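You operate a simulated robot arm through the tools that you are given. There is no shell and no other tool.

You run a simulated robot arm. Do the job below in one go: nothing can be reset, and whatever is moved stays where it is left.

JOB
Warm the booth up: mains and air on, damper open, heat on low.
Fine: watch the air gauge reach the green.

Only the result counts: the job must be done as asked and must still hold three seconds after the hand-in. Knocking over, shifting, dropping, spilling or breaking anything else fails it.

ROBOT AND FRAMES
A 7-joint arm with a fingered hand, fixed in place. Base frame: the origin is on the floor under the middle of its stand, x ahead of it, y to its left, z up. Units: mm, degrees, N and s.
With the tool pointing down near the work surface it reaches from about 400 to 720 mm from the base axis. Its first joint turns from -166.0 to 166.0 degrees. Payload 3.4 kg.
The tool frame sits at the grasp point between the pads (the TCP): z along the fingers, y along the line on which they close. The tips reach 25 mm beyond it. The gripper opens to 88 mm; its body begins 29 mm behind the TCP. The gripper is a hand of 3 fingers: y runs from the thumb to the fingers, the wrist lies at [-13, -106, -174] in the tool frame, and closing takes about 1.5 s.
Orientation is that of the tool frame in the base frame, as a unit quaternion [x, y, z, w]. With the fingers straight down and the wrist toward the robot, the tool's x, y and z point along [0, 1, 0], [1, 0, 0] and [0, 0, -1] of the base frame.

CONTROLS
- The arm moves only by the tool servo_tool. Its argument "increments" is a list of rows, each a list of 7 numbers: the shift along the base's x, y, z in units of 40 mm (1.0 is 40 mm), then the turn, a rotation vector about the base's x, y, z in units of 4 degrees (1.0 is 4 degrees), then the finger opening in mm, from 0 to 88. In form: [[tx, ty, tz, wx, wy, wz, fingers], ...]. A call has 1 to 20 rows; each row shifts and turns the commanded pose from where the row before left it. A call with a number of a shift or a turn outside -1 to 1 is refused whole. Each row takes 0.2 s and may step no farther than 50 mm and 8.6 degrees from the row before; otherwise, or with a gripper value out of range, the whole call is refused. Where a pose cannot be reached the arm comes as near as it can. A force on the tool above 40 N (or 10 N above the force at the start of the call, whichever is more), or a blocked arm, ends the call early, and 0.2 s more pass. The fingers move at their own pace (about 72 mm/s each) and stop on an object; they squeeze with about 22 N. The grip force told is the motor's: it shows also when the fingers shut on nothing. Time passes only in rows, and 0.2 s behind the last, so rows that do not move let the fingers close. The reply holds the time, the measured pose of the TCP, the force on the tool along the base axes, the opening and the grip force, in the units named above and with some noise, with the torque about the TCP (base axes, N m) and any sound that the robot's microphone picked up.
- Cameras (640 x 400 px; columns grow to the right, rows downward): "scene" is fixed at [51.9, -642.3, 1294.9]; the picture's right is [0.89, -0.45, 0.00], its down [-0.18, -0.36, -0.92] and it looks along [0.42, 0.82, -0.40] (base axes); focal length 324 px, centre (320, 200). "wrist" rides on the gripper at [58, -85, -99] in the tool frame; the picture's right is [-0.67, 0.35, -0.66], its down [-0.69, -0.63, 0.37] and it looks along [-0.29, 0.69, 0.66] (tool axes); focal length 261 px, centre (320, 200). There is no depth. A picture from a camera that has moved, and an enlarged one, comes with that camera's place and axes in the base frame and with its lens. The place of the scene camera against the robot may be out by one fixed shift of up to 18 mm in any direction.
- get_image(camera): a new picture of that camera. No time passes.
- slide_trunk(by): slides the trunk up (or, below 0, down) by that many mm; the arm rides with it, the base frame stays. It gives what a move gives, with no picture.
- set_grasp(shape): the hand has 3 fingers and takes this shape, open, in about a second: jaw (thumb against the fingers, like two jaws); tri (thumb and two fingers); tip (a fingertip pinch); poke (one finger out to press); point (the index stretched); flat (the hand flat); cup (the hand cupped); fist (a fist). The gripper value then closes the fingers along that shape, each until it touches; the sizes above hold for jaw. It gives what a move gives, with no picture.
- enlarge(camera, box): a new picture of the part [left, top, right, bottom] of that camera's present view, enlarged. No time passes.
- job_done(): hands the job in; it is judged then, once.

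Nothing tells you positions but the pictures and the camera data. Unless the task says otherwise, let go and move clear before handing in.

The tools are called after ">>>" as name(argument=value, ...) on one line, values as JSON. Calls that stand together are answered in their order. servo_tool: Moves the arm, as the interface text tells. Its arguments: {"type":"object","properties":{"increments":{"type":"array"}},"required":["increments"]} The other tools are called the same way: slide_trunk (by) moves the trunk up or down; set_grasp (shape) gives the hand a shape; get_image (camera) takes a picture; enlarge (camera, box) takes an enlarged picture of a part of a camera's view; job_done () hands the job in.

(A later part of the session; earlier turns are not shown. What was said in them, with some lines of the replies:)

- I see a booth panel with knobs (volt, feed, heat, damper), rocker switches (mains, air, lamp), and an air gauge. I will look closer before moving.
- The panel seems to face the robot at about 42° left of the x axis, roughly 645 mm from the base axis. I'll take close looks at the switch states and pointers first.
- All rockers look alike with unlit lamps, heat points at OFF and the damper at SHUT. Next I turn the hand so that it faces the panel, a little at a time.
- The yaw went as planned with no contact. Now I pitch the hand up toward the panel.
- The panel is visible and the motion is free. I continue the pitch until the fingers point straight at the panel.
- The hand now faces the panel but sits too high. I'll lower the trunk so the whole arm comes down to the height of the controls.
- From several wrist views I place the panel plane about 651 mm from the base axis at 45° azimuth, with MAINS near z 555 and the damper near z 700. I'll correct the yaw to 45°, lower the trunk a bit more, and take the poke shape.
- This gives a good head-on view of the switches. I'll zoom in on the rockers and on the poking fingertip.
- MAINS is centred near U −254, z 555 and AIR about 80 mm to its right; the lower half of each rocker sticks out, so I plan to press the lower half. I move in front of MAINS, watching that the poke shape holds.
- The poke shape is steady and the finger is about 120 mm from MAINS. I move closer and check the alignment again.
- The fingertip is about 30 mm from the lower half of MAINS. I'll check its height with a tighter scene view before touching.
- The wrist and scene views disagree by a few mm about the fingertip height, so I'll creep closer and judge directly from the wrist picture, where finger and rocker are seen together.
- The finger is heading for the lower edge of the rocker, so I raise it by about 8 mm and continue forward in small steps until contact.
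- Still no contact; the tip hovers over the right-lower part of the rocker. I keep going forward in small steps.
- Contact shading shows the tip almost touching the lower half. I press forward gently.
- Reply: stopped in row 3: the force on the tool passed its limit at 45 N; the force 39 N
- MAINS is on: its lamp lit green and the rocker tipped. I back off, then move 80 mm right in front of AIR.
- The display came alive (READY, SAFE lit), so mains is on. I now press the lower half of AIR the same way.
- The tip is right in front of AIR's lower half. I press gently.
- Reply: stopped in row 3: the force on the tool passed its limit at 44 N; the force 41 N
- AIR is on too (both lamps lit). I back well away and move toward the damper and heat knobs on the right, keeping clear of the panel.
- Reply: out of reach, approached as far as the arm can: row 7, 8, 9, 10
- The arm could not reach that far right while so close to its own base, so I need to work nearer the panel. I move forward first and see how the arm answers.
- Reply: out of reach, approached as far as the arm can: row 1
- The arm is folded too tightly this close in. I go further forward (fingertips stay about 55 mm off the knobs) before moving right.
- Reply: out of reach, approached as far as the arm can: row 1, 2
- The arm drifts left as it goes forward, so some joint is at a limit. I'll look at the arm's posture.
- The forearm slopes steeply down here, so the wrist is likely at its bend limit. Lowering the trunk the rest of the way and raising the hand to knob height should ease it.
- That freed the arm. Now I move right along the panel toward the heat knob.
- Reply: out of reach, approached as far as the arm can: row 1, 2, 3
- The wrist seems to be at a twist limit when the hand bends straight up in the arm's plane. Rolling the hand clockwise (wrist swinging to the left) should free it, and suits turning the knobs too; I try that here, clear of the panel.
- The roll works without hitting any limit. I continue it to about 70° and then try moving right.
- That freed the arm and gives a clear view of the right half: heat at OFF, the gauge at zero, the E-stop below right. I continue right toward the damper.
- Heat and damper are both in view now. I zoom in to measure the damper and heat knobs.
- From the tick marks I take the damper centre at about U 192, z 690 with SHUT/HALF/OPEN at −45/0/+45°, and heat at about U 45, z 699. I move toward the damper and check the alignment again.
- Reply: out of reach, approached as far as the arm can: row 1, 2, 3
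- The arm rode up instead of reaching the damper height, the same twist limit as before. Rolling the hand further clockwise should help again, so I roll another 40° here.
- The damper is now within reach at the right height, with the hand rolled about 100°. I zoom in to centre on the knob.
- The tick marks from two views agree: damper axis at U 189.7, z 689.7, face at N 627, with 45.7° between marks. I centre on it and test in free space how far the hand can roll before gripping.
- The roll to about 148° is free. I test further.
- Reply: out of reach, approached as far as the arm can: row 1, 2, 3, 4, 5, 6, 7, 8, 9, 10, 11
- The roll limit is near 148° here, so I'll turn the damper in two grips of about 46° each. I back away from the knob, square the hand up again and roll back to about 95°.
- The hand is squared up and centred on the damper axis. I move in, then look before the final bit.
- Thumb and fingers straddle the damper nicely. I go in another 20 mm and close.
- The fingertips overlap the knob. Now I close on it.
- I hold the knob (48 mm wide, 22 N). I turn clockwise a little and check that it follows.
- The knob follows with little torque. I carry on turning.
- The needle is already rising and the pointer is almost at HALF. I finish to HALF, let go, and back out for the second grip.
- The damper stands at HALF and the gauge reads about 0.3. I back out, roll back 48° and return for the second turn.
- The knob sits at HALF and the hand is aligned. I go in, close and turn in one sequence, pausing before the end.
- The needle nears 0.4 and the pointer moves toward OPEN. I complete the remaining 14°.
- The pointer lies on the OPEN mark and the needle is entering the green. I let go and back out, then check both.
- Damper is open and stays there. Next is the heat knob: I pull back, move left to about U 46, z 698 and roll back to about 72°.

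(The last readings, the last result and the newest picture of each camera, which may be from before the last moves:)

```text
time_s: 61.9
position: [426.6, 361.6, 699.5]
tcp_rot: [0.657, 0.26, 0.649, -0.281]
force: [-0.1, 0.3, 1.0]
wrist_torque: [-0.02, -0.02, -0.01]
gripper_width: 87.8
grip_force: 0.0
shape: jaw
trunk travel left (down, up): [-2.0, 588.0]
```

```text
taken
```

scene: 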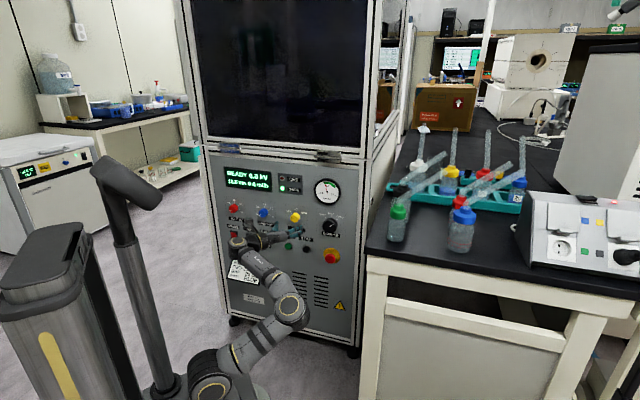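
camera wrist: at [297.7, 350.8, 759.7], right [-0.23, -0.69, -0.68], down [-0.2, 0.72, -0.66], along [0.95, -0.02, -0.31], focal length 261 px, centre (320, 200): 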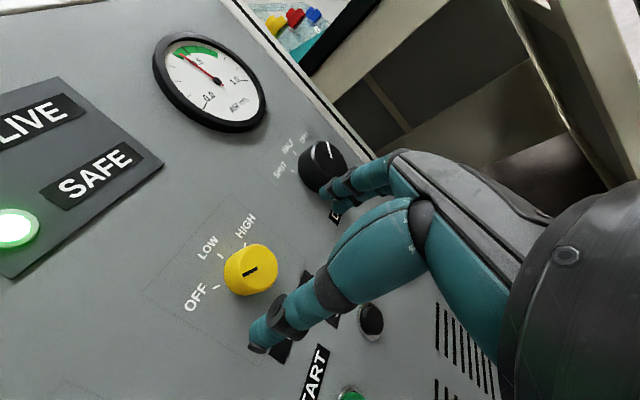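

The hand is in front of the heat knob with the needle now in the green. I zoom in to centre on the heat knob.

>>> enlarge(camera="wrist", box=[170, 200, 310, 330])

>>> enlarge(camera="wrist", box=[140, 20, 360, 200])

```text
3.08 times, centred on (240, 265) of wrist
camera zoom: at [297.7, 350.8, 759.7], right [-0.23, -0.69, -0.68], down [-0.2, 0.72, -0.66], along [0.95, -0.02, -0.31], focal length 802 px, centre (566, 0)
```

zoom: 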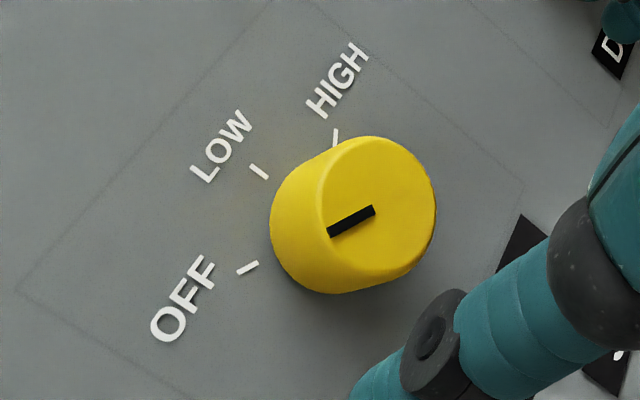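

```text
2.22 times, centred on (250, 110) of wrist
camera zoom: at [297.7, 350.8, 759.7], right [-0.23, -0.69, -0.68], down [-0.2, 0.72, -0.66], along [0.95, -0.02, -0.31], focal length 579 px, centre (476, 400)
```

zoom: 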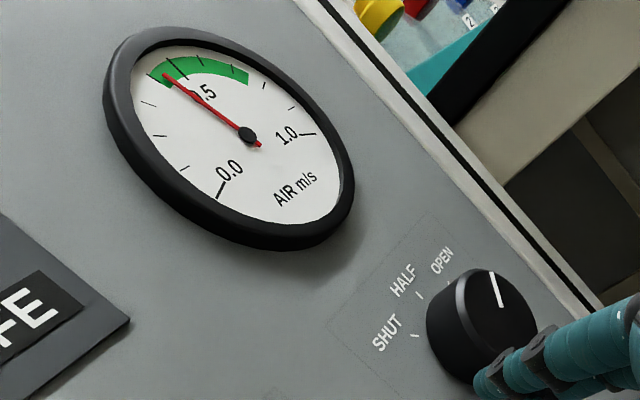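

Heat's axis comes out at U 44.4, z 700, with OFF at −60°, LOW at top. I roll back a bit for range, then approach.

>>> servo_tool(increments=[[-0.028, 0.028, 0.012, -0.7071, -0.7071, 0, 88], [0, 0, 0, -0.7071, -0.7071, 0, 88], [0, 0, 0, -0.7071, -0.7071, 0, 88], [0, 0, 0, -0.7071, -0.7071, 0, 88], [0, 0, 0, -0.7071, -0.7071, 0, 88]])

>>> servo_tool(increments=[[0.27, 0.27, 0, 0, 0, 0, 88], [0.27, 0.27, 0, 0, 0, 0, 88], [0.17, 0.17, 0, 0, 0, 0, 88]])

>>> get_image(camera="wrist")

>>> enlarge(camera="scene", box=[250, 180, 340, 260])

```text
time_s: 63.1
position: [425.3, 362.6, 700.1]
tcp_rot: [0.603, 0.369, 0.688, -0.164]
force: [0.0, 0.3, 0.7]
wrist_torque: [0.03, -0.02, 0.04]
gripper_width: 87.5
grip_force: 0.0
shape: jaw
trunk travel left (down, up): [-2.0, 588.0]
```

```text
time_s: 63.9
position: [453.8, 391.5, 699.8]
tcp_rot: [0.603, 0.369, 0.688, -0.164]
force: [0.9, -0.2, -0.3]
wrist_torque: [-0.04, -0.01, 0.03]
gripper_width: 87.7
grip_force: 0.0
shape: jaw
trunk travel left (down, up): [-2.0, 588.0]
```

```text
taken
camera wrist: at [314.1, 391.5, 727.8], right [-0.08, -0.84, -0.53], down [-0.01, 0.53, -0.85], along [1.0, -0.06, -0.06], focal length 261 px, centre (320, 200)
```

wrist: 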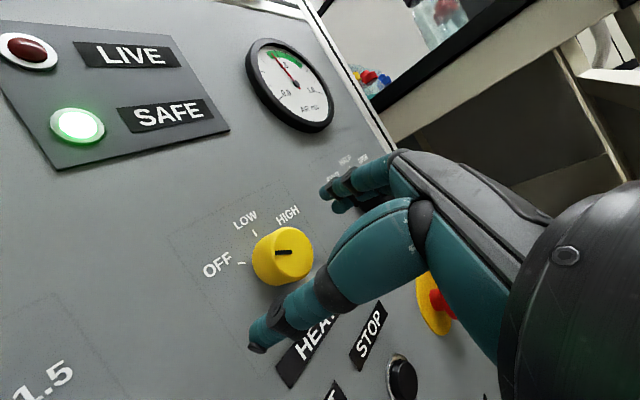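

```text
5.00 times, centred on (295, 220) of scene
camera zoom: at [51.9, -642.3, 1294.9], right [0.89, -0.45, 0.0], down [-0.18, -0.36, -0.92], along [0.42, 0.82, -0.4], focal length 1621 px, centre (445, 100)
```

zoom: 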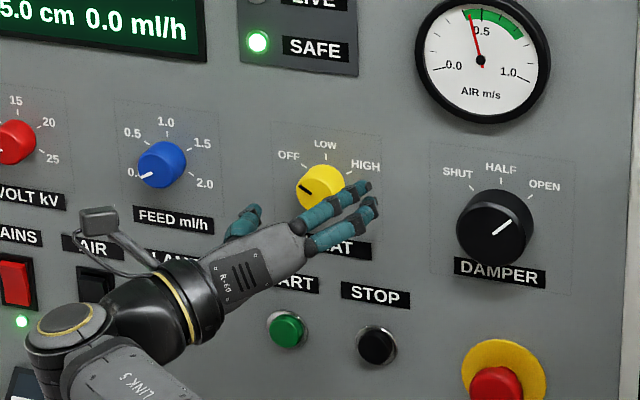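

The heat knob's centre is where it should be for alignment. I go in the last 20 mm and close.

>>> servo_tool(increments=[[0.18, 0.18, 0, 0, 0, 0, 88], [0.18, 0.18, 0, 0, 0, 0, 88]])

>>> servo_tool(increments=[[0, 0, 0, 0, 0, 0, 60], [0, 0, 0, 0, 0, 0, 45], [0, 0, 0, 0, 0, 0, 30], [0, 0, 0, 0, 0, 0, 22], [0, 0, 0, 0, 0, 0, 22], [0, 0, 0, 0, 0, 0, 22], [0, 0, 0, 0, 0, 0, 22]])

>>> get_image(camera="wrist")

>>> enlarge(camera="scene", box=[250, 180, 340, 260])

```text
time_s: 64.5
position: [467.1, 405.2, 700.2]
tcp_rot: [0.603, 0.369, 0.688, -0.164]
force: [-0.6, 0.0, 0.6]
wrist_torque: [-0.01, 0.0, 0.02]
gripper_width: 87.8
grip_force: 0.0
shape: jaw
trunk travel left (down, up): [-2.0, 588.0]
```

```text
time_s: 66.1
position: [467.7, 406.3, 699.3]
tcp_rot: [0.603, 0.369, 0.688, -0.165]
force: [0.7, 0.6, -1.1]
wrist_torque: [-0.02, 0.05, -0.05]
gripper_width: 27.3
grip_force: 22.2
shape: jaw
trunk travel left (down, up): [-2.0, 588.0]
```

```text
taken
camera wrist: at [328.3, 406.2, 728.3], right [-0.08, -0.84, -0.53], down [-0.01, 0.53, -0.85], along [1.0, -0.06, -0.06], focal length 261 px, centre (320, 200)
```

wrist: 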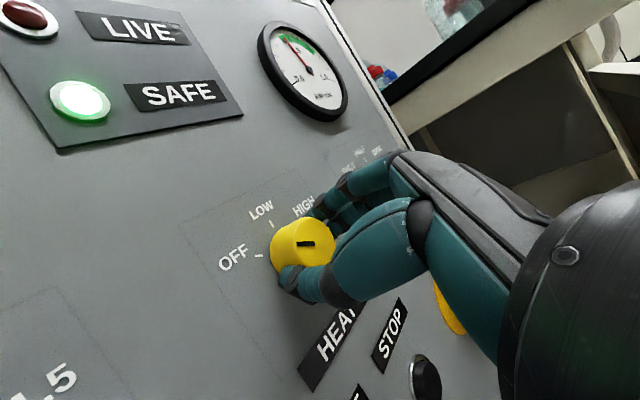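

```text
5.00 times, centred on (295, 220) of scene
camera zoom: at [51.9, -642.3, 1294.9], right [0.89, -0.45, 0.0], down [-0.18, -0.36, -0.92], along [0.42, 0.82, -0.4], focal length 1621 px, centre (445, 100)
```

zoom: 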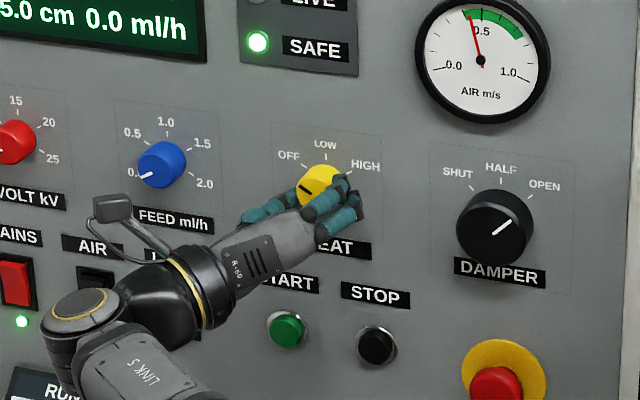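

I hold the heat knob. I turn clockwise part way and check that it follows.

>>> servo_tool(increments=[[0, 0, 0, 0.7071, 0.7071, 0, 22], [0, 0, 0, 0.7071, 0.7071, 0, 22], [0, 0, 0, 0.7071, 0.7071, 0, 22], [0, 0, 0, 0.7071, 0.7071, 0, 22], [0, 0, 0, 0.7071, 0.7071, 0, 22], [0, 0, 0, 0.7071, 0.7071, 0, 22]])

>>> get_image(camera="wrist")

>>> enlarge(camera="scene", box=[250, 180, 340, 260])

```text
time_s: 67.5
position: [468.2, 406.5, 699.8]
tcp_rot: [0.667, 0.235, 0.638, -0.304]
force: [2.8, 1.6, 2.1]
wrist_torque: [0.0, -0.02, -0.01]
gripper_width: 27.1
grip_force: 21.9
shape: jaw
trunk travel left (down, up): [-2.0, 588.0]
```

```text
taken
camera wrist: at [342.3, 391.8, 766.1], right [-0.27, -0.66, -0.7], down [-0.23, 0.75, -0.62], along [0.93, 0.0, -0.36], focal length 261 px, centre (320, 200)
```

wrist: 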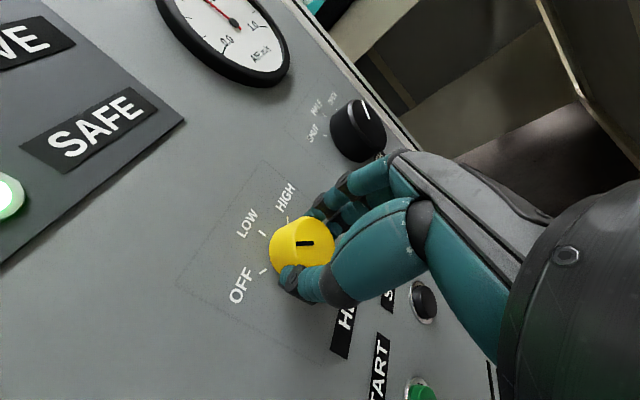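

```text
5.00 times, centred on (295, 220) of scene
camera zoom: at [51.9, -642.3, 1294.9], right [0.89, -0.45, 0.0], down [-0.18, -0.36, -0.92], along [0.42, 0.82, -0.4], focal length 1621 px, centre (445, 100)
```

zoom: 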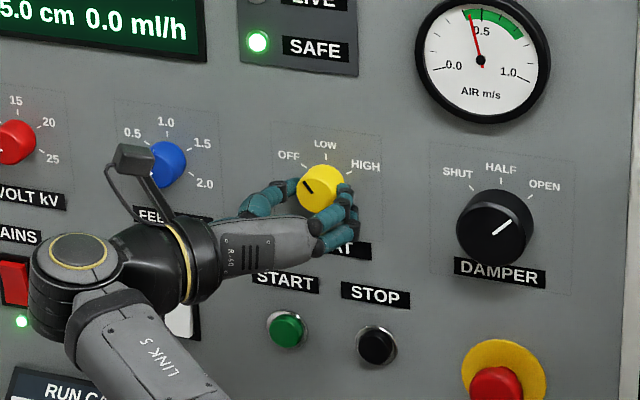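

The knob follows. I continue turning in small batches.

>>> servo_tool(increments=[[0, 0, 0, 0.7071, 0.7071, 0, 22], [0, 0, 0, 0.7071, 0.7071, 0, 22], [0, 0, 0, 0.7071, 0.7071, 0, 22], [0, 0, 0, 0.7071, 0.7071, 0, 22]])

>>> servo_tool(increments=[[0, 0, 0, 0.7071, 0.7071, 0, 22], [0, 0, 0, 0.7071, 0.7071, 0, 22], [0, 0, 0, 0.7071, 0.7071, 0, 22]])

>>> get_image(camera="wrist")

>>> enlarge(camera="scene", box=[250, 180, 340, 260])

```text
time_s: 68.5
position: [467.4, 405.5, 700.0]
tcp_rot: [0.694, 0.142, 0.589, -0.39]
force: [3.4, 3.3, 3.7]
wrist_torque: [0.05, -0.04, -0.01]
gripper_width: 26.7
grip_force: 22.0
shape: jaw
trunk travel left (down, up): [-2.0, 588.0]
```

```text
time_s: 69.3
position: [468.3, 404.8, 700.7]
tcp_rot: [0.706, 0.07, 0.544, -0.448]
force: [1.1, 4.5, -0.2]
wrist_torque: [0.03, -0.03, 0.01]
gripper_width: 27.2
grip_force: 22.7
shape: jaw
trunk travel left (down, up): [-2.0, 588.0]
```

```text
taken
camera wrist: at [371.5, 363.1, 796.2], right [-0.53, -0.41, -0.75], down [-0.39, 0.9, -0.22], along [0.76, 0.17, -0.63], focal length 261 px, centre (320, 200)
```

wrist: 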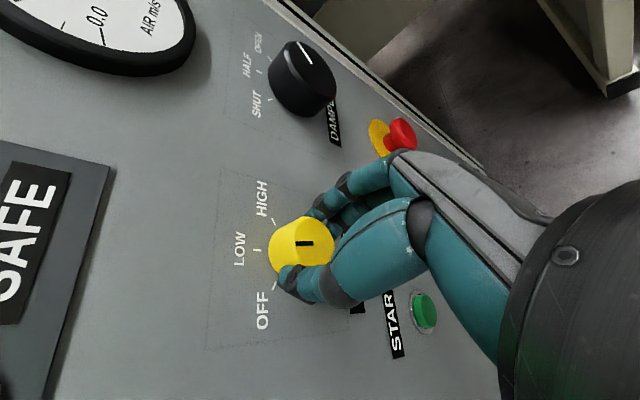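

```text
5.00 times, centred on (295, 220) of scene
camera zoom: at [51.9, -642.3, 1294.9], right [0.89, -0.45, 0.0], down [-0.18, -0.36, -0.92], along [0.42, 0.82, -0.4], focal length 1621 px, centre (445, 100)
```

zoom: 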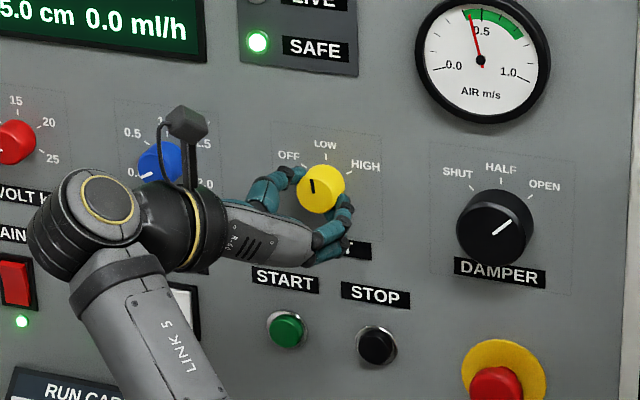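

About 9° short of LOW. I finish the turn and look closely.

>>> servo_tool(increments=[[0, 0, 0, 0.7071, 0.7071, 0, 22], [0, 0, 0, 0.7071, 0.7071, 0, 22], [0, 0, 0, 0.1, 0.1, 0, 22]])

>>> enlarge(camera="wrist", box=[210, 170, 370, 340])

>>> enlarge(camera="scene", box=[250, 180, 340, 260])

```text
time_s: 70.1
position: [478.5, 394.0, 713.0]
tcp_rot: [0.708, 0.013, 0.511, -0.487]
force: [2.3, -1.8, 0.9]
wrist_torque: [-0.04, -0.03, -0.05]
gripper_width: 20.3
grip_force: 22.2
shape: jaw
out of reach, approached as far as the arm can: row 1, 2
trunk travel left (down, up): [-2.0, 588.0]
```

```text
2.35 times, centred on (290, 255) of wrist
camera zoom: at [392.6, 341.9, 813.8], right [-0.61, -0.32, -0.73], down [-0.39, 0.92, -0.08], along [0.69, 0.24, -0.68], focal length 613 px, centre (391, 71)
```

zoom: 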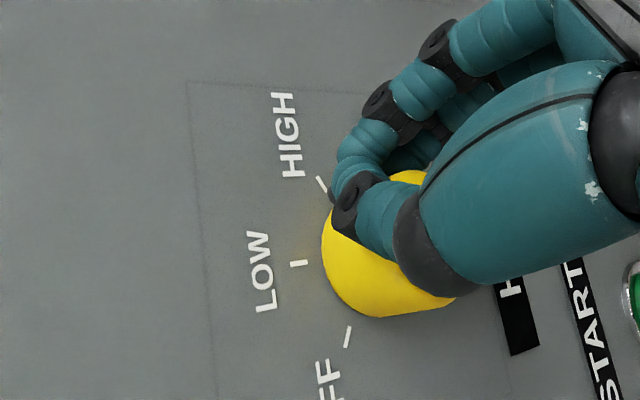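

```text
5.00 times, centred on (295, 220) of scene
camera zoom: at [51.9, -642.3, 1294.9], right [0.89, -0.45, 0.0], down [-0.18, -0.36, -0.92], along [0.42, 0.82, -0.4], focal length 1621 px, centre (445, 100)
```

zoom: 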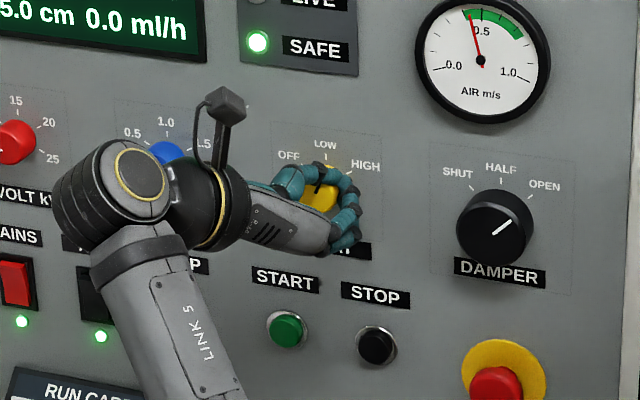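

The arm reached its roll limit just short of the end and the fingers slid toward the knob's edge. I open and back straight out, then see where the pointer stands.

>>> servo_tool(increments=[[0, 0, 0, 0, 0, 0, 40], [0, 0, 0, 0, 0, 0, 65], [0, 0, 0, 0, 0, 0, 88], [0, 0, 0, 0, 0, 0, 88]])

>>> enlarge(camera="wrist", box=[210, 170, 370, 340])

>>> enlarge(camera="scene", box=[280, 190, 320, 230])

```text
time_s: 71.1
position: [475.0, 398.0, 710.1]
tcp_rot: [0.71, 0.017, 0.507, -0.489]
force: [0.8, -1.3, 0.0]
wrist_torque: [-0.03, 0.02, 0.02]
gripper_width: 87.6
grip_force: 0.1
shape: jaw
trunk travel left (down, up): [-2.0, 588.0]
```

```text
2.35 times, centred on (290, 255) of wrist
camera zoom: at [390.2, 345.1, 812.4], right [-0.6, -0.33, -0.72], down [-0.4, 0.91, -0.08], along [0.69, 0.24, -0.68], focal length 613 px, centre (391, 71)
```

zoom: 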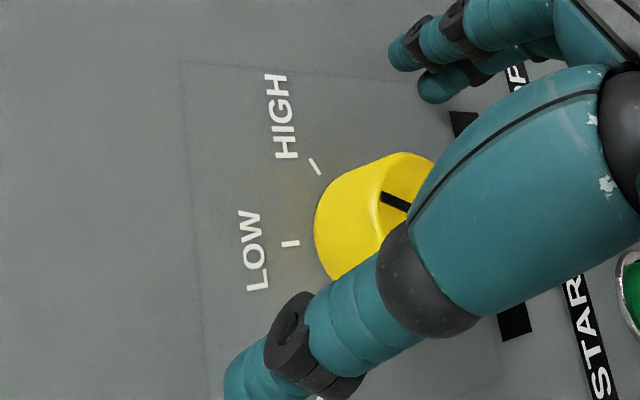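

```text
10.00 times, centred on (300, 210) of scene
camera zoom: at [51.9, -642.3, 1294.9], right [0.89, -0.45, 0.0], down [-0.18, -0.36, -0.92], along [0.42, 0.82, -0.4], focal length 3241 px, centre (520, 100)
```

zoom: 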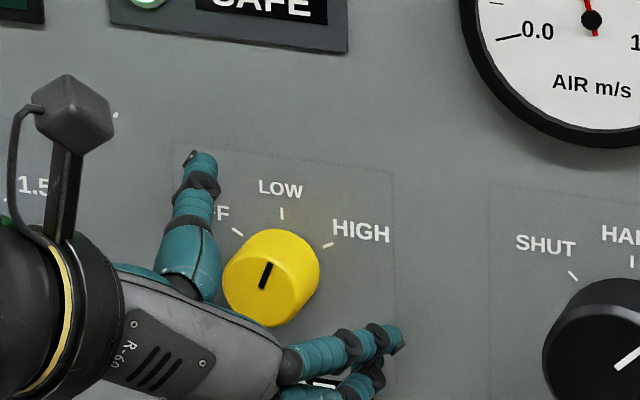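

The pointer has gone a bit past LOW, toward HIGH, so it needs a small turn back. I back out, re-square the hand and measure the pointer.

>>> servo_tool(increments=[[-0.2475, -0.2475, 0, -0.7071, -0.7071, 0, 88], [-0.2475, -0.2475, 0, -0.7071, -0.7071, 0, 88], [-0.2475, -0.2475, 0, -0.7071, -0.7071, 0, 88], [-0.18, 0.17, -0.25, -0.62, -0.795, -0.083, 88], [0, 0, 0, -0.7071, -0.7071, 0, 88], [0, 0, 0, -0.7071, -0.7071, 0, 88], [0, 0, 0, -0.7071, -0.7071, 0, 88], [0, 0, 0, -0.7071, -0.7071, 0, 88], [0, 0, 0, -0.7071, -0.7071, 0, 88], [0, 0, 0, 0, 0, 0, 88]])

>>> get_image(camera="wrist")

>>> enlarge(camera="scene", box=[280, 180, 350, 240])

```text
time_s: 73.3
position: [438.0, 375.0, 699.4]
tcp_rot: [0.665, 0.231, 0.64, -0.307]
force: [0.3, 0.0, -0.2]
wrist_torque: [0.01, 0.02, -0.02]
gripper_width: 87.7
grip_force: 0.0
shape: jaw
trunk travel left (down, up): [-2.0, 588.0]
```

```text
taken
camera wrist: at [312.8, 360.9, 766.5], right [-0.27, -0.65, -0.71], down [-0.23, 0.76, -0.61], along [0.93, 0.0, -0.36], focal length 261 px, centre (320, 200)
```

wrist: 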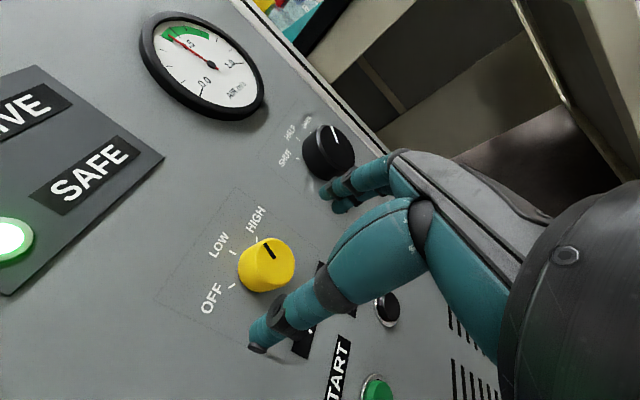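

```text
6.67 times, centred on (315, 210) of scene
camera zoom: at [51.9, -642.3, 1294.9], right [0.89, -0.45, 0.0], down [-0.18, -0.36, -0.92], along [0.42, 0.82, -0.4], focal length 2161 px, centre (353, 133)
```

zoom: 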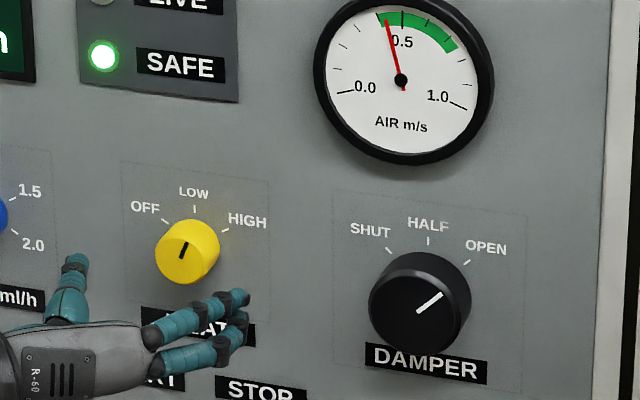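

The gauge needle is in the green. Now I measure the heat pointer precisely.

>>> enlarge(camera="wrist", box=[200, 205, 320, 305])

>>> enlarge(camera="scene", box=[285, 200, 310, 225])

>>> enlarge(camera="wrist", box=[260, 100, 380, 200])

```text
4.00 times, centred on (260, 255) of wrist
camera zoom: at [312.8, 360.9, 766.5], right [-0.27, -0.65, -0.71], down [-0.23, 0.76, -0.61], along [0.93, 0.0, -0.36], focal length 1043 px, centre (560, -20)
```

zoom: 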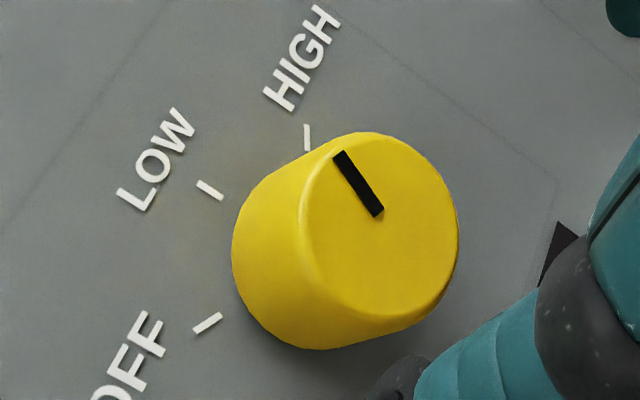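

```text
16.00 times, centred on (298, 212) of scene
camera zoom: at [51.9, -642.3, 1294.9], right [0.89, -0.45, 0.0], down [-0.18, -0.36, -0.92], along [0.42, 0.82, -0.4], focal length 5186 px, centre (680, 0)
```

zoom: 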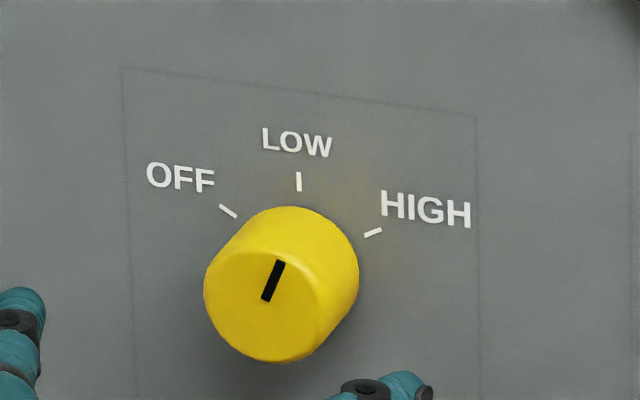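

```text
4.00 times, centred on (320, 150) of wrist
camera zoom: at [312.8, 360.9, 766.5], right [-0.27, -0.65, -0.71], down [-0.23, 0.76, -0.61], along [0.93, 0.0, -0.36], focal length 1043 px, centre (320, 400)
```

zoom: 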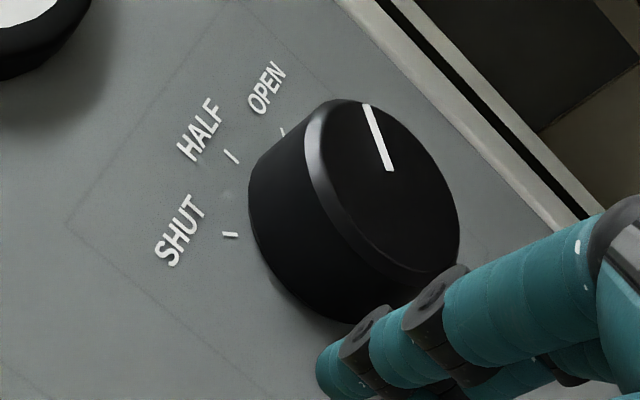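

The heat pointer stands about 23° past LOW, while the damper is right on OPEN. I regrip heat and turn it back counter-clockwise by about 23°.

>>> servo_tool(increments=[[0.254, 0.254, 0.01, 0, 0, 0, 88], [0.254, 0.254, 0, 0, 0, 0, 88], [0.254, 0.254, 0, 0, 0, 0, 88], [0, 0, 0, 0, 0, 0, 60], [0, 0, 0, 0, 0, 0, 45], [0, 0, 0, 0, 0, 0, 30], [0, 0, 0, 0, 0, 0, 22], [0, 0, 0, 0, 0, 0, 22], [0, 0, 0, 0, 0, 0, 22], [0, 0, 0, 0, 0, 0, 22]])

>>> enlarge(camera="wrist", box=[210, 170, 370, 320])

>>> enlarge(camera="scene", box=[285, 200, 310, 225])

```text
time_s: 75.5
position: [469.9, 406.8, 701.4]
tcp_rot: [0.666, 0.231, 0.64, -0.306]
force: [1.1, 1.9, -0.2]
wrist_torque: [0.02, 0.0, 0.01]
gripper_width: 27.2
grip_force: 22.0
shape: jaw
trunk travel left (down, up): [-2.0, 588.0]
```

```text
2.67 times, centred on (290, 245) of wrist
camera zoom: at [343.7, 391.7, 767.3], right [-0.27, -0.65, -0.71], down [-0.23, 0.76, -0.61], along [0.93, 0.0, -0.36], focal length 695 px, centre (400, 80)
```

zoom: 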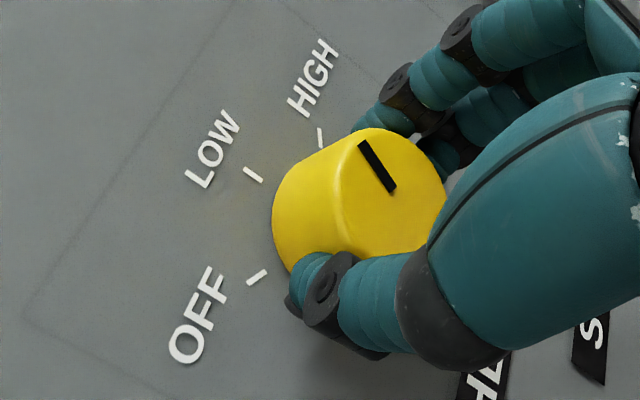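

```text
16.00 times, centred on (298, 212) of scene
camera zoom: at [51.9, -642.3, 1294.9], right [0.89, -0.45, 0.0], down [-0.18, -0.36, -0.92], along [0.42, 0.82, -0.4], focal length 5186 px, centre (680, 0)
```

zoom: 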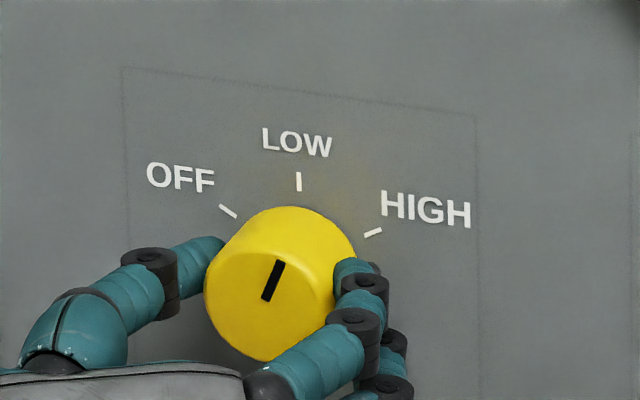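

Well gripped. I turn back 20° and look.

>>> servo_tool(increments=[[0, 0, 0, -0.7071, -0.7071, 0, 22], [0, 0, 0, -0.7071, -0.7071, 0, 22], [0, 0, 0, -0.7071, -0.7071, 0, 22], [0, 0, 0, -0.7071, -0.7071, 0, 22], [0, 0, 0, -0.7071, -0.7071, 0, 22], [0, 0, 0, 0, 0, 0, 22]])

>>> enlarge(camera="wrist", box=[210, 170, 370, 320])

>>> enlarge(camera="scene", box=[285, 200, 310, 225])

```text
time_s: 76.9
position: [469.0, 406.7, 701.2]
tcp_rot: [0.614, 0.344, 0.684, -0.192]
force: [-0.7, 2.2, -1.0]
wrist_torque: [-0.05, 0.01, 0.02]
gripper_width: 26.6
grip_force: 22.1
shape: jaw
trunk travel left (down, up): [-2.0, 588.0]
```

```text
2.67 times, centred on (290, 245) of wrist
camera zoom: at [330.9, 404.6, 736.5], right [-0.11, -0.81, -0.58], down [-0.05, 0.58, -0.81], along [0.99, -0.06, -0.11], focal length 695 px, centre (400, 80)
```

zoom: 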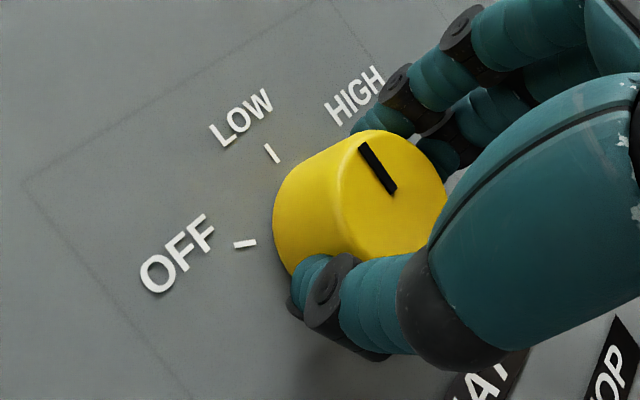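

```text
16.00 times, centred on (298, 212) of scene
camera zoom: at [51.9, -642.3, 1294.9], right [0.89, -0.45, 0.0], down [-0.18, -0.36, -0.92], along [0.42, 0.82, -0.4], focal length 5186 px, centre (680, 0)
```

zoom: 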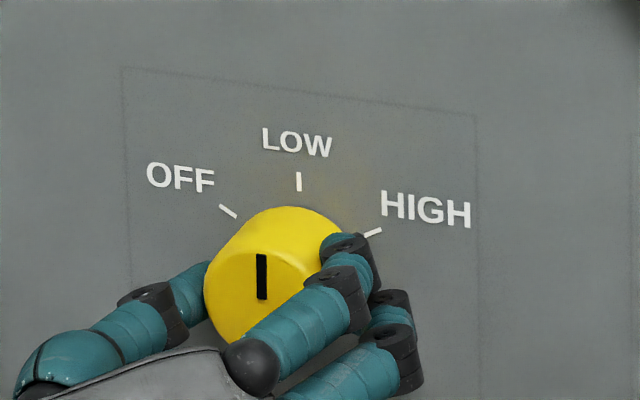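

The pointer is within about 2–3° of LOW. I trim the last bit, let go and back out.

>>> servo_tool(increments=[[0, 0, 0, -0.42, -0.42, 0, 22], [0, 0, 0, 0, 0, 0, 22], [0, 0, 0, 0, 0, 0, 40], [0, 0, 0, 0, 0, 0, 65], [0, 0, 0, 0, 0, 0, 88], [0, 0, 0, 0, 0, 0, 88], [-0.254, -0.254, 0, 0, 0, 0, 88], [-0.254, -0.254, 0, 0, 0, 0, 88], [-0.254, -0.254, 0, 0, 0, 0, 88]])

>>> get_image(camera="wrist")

>>> enlarge(camera="scene", box=[285, 200, 310, 225])

>>> enlarge(camera="scene", box=[210, 160, 370, 280])

```text
time_s: 78.9
position: [439.0, 375.9, 700.4]
tcp_rot: [0.607, 0.356, 0.688, -0.179]
force: [-0.5, -0.4, 0.1]
wrist_torque: [-0.05, 0.03, 0.0]
gripper_width: 87.6
grip_force: 0.1
shape: jaw
trunk travel left (down, up): [-2.0, 588.0]
```

```text
taken
camera wrist: at [299.4, 374.9, 732.3], right [-0.09, -0.83, -0.56], down [-0.03, 0.56, -0.83], along [1.0, -0.06, -0.08], focal length 261 px, centre (320, 200)
```

wrist: 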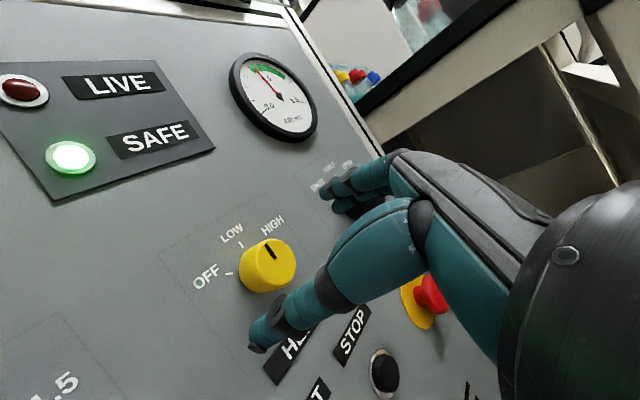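

```text
16.00 times, centred on (298, 212) of scene
camera zoom: at [51.9, -642.3, 1294.9], right [0.89, -0.45, 0.0], down [-0.18, -0.36, -0.92], along [0.42, 0.82, -0.4], focal length 5186 px, centre (680, 0)
```

zoom: 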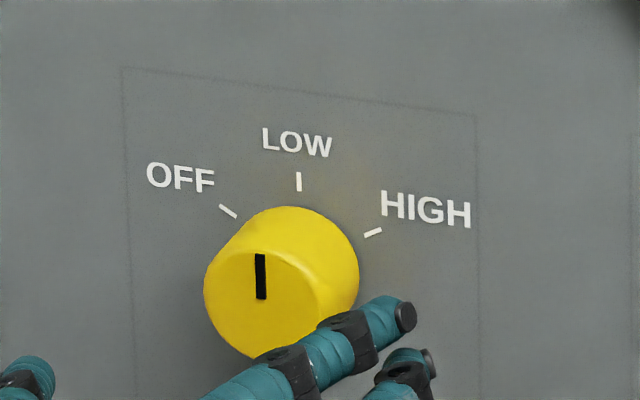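

```text
3.33 times, centred on (290, 220) of scene
camera zoom: at [51.9, -642.3, 1294.9], right [0.89, -0.45, 0.0], down [-0.18, -0.36, -0.92], along [0.42, 0.82, -0.4], focal length 1080 px, centre (420, 133)
```

zoom: 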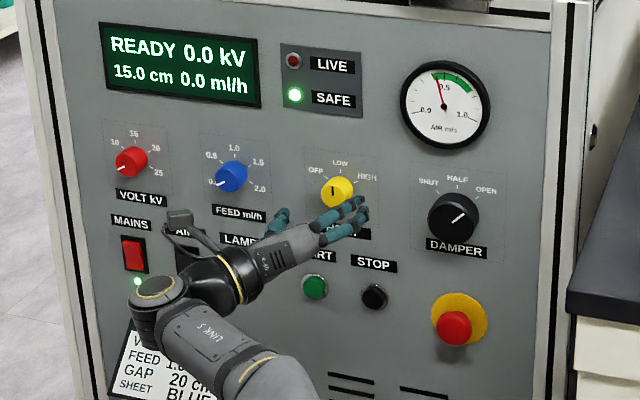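

Heat points at LOW, damper at OPEN, both lamps lit. I move clear of the panel and check the gauge closely.

>>> servo_tool(increments=[[-0.3, -0.3, 0, 0, 0, 0, 88], [-0.3, -0.3, 0, 0, 0, 0, 88], [0, 0, 0, 0, 0, 0, 88], [0, 0, 0, 0, 0, 0, 88], [0, 0, 0, 0, 0, 0, 88], [0, 0, 0, 0, 0, 0, 88]])

>>> enlarge(camera="scene", box=[305, 170, 350, 215])

>>> get_image(camera="wrist")

>>> get_image(camera="scene")

```text
time_s: 80.3
position: [413.9, 351.1, 700.2]
tcp_rot: [0.607, 0.356, 0.688, -0.178]
force: [-0.1, 0.0, 0.1]
wrist_torque: [-0.03, -0.04, 0.0]
gripper_width: 87.7
grip_force: 0.0
shape: jaw
trunk travel left (down, up): [-2.0, 588.0]
```

```text
8.89 times, centred on (328, 192) of scene
camera zoom: at [51.9, -642.3, 1294.9], right [0.89, -0.45, 0.0], down [-0.18, -0.36, -0.92], along [0.42, 0.82, -0.4], focal length 2881 px, centre (253, 267)
```

zoom: 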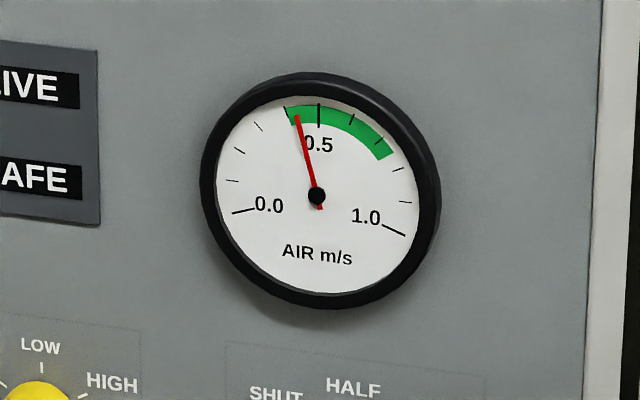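

```text
taken
camera wrist: at [275.0, 350.3, 732.1], right [-0.09, -0.83, -0.56], down [-0.03, 0.56, -0.83], along [1.0, -0.06, -0.08], focal length 261 px, centre (320, 200)
```

wrist: 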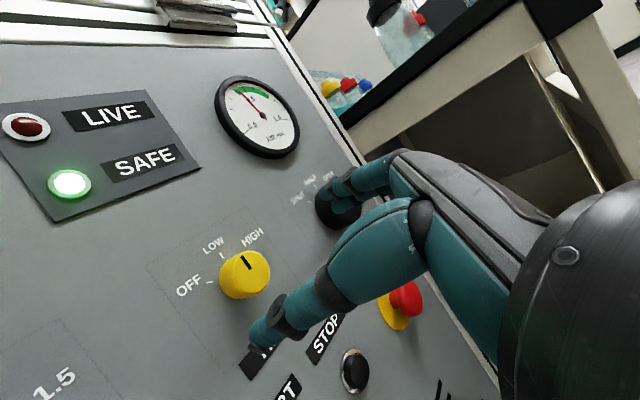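

```text
taken
```

scene: 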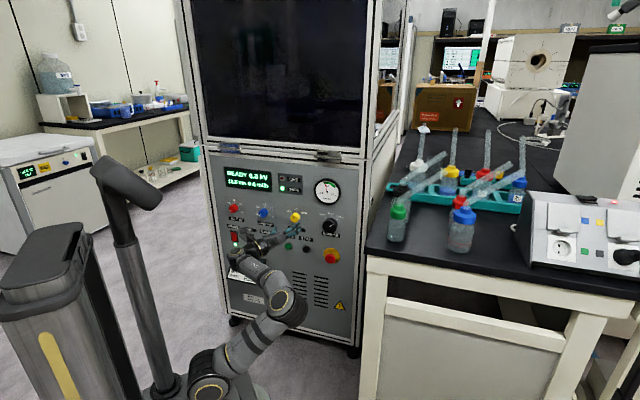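

The needle sits in the green at about 0.44 and holds. One last close check of the heat pointer, the damper and the two switches.

>>> enlarge(camera="wrist", box=[165, 215, 295, 325])

>>> enlarge(camera="scene", box=[215, 200, 275, 260])

>>> enlarge(camera="scene", box=[310, 205, 350, 245])

```text
3.64 times, centred on (230, 270) of wrist
camera zoom: at [275.0, 350.3, 732.1], right [-0.09, -0.83, -0.56], down [-0.03, 0.56, -0.83], along [1.0, -0.06, -0.08], focal length 948 px, centre (647, -54)
```

zoom: 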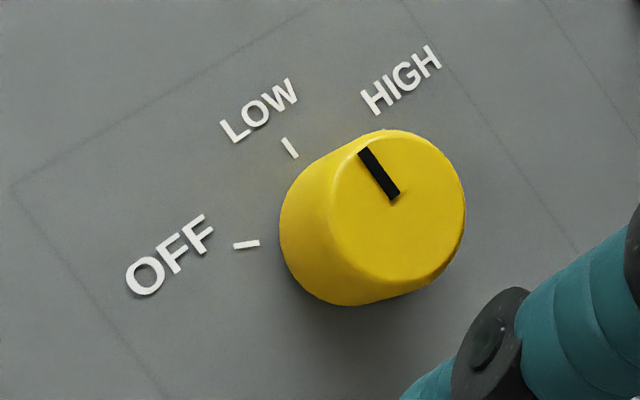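

```text
6.67 times, centred on (245, 230) of scene
camera zoom: at [51.9, -642.3, 1294.9], right [0.89, -0.45, 0.0], down [-0.18, -0.36, -0.92], along [0.42, 0.82, -0.4], focal length 2161 px, centre (820, 0)
```

zoom: 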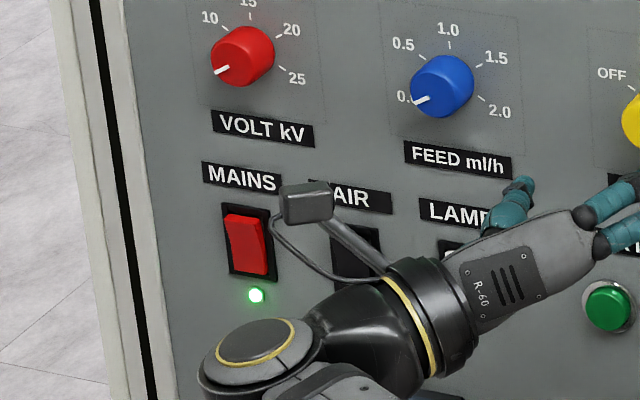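

```text
10.00 times, centred on (330, 225) of scene
camera zoom: at [51.9, -642.3, 1294.9], right [0.89, -0.45, 0.0], down [-0.18, -0.36, -0.92], along [0.42, 0.82, -0.4], focal length 3241 px, centre (220, -50)
```

zoom: 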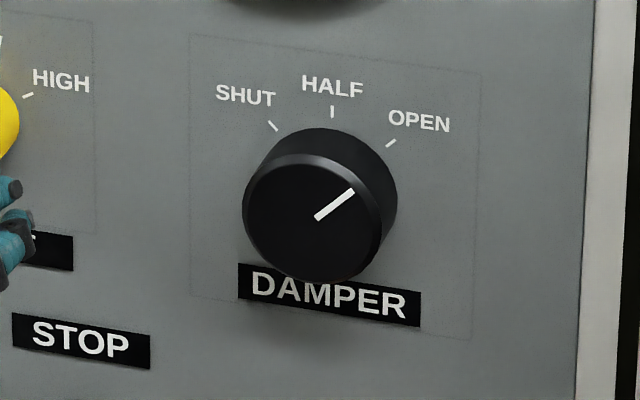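

Heat's pointer is parallel with the LOW mark, the damper points at OPEN (about 46°), MAINS is lit, and the needle rests in the green with the air running. The hand is open and clear of the panel, so I hand the job in.

>>> job_done()

```text
The job is handed in.
```

The booth is warming up. Mains and air are on, the damper is at OPEN, heat is at LOW, and the air gauge needle is in the green.

- **Mains and air:** both rockers were pressed on and their lamps lit. In the last view the arm hid the AIR rocker and its lamp. The steady gauge reading shows air is still running.
- **Damper:** turned from SHUT to OPEN in two grips. The pointer ended about 46° from HALF, in line with the OPEN mark.
- **Heat:** my first turn ran past LOW by roughly 20°, toward HIGH, when the arm reached its limit and the fingers slipped. I gripped the knob again and turned it back. The pointer now lines up with the LOW mark.
- **Air gauge:** about 0.44 m/s, near the lower end of the green. It had been in the green for about 18 seconds when I last checked.

I saw nothing else moved or knocked. The hand is open and clear of the panel, and the job is handed in.
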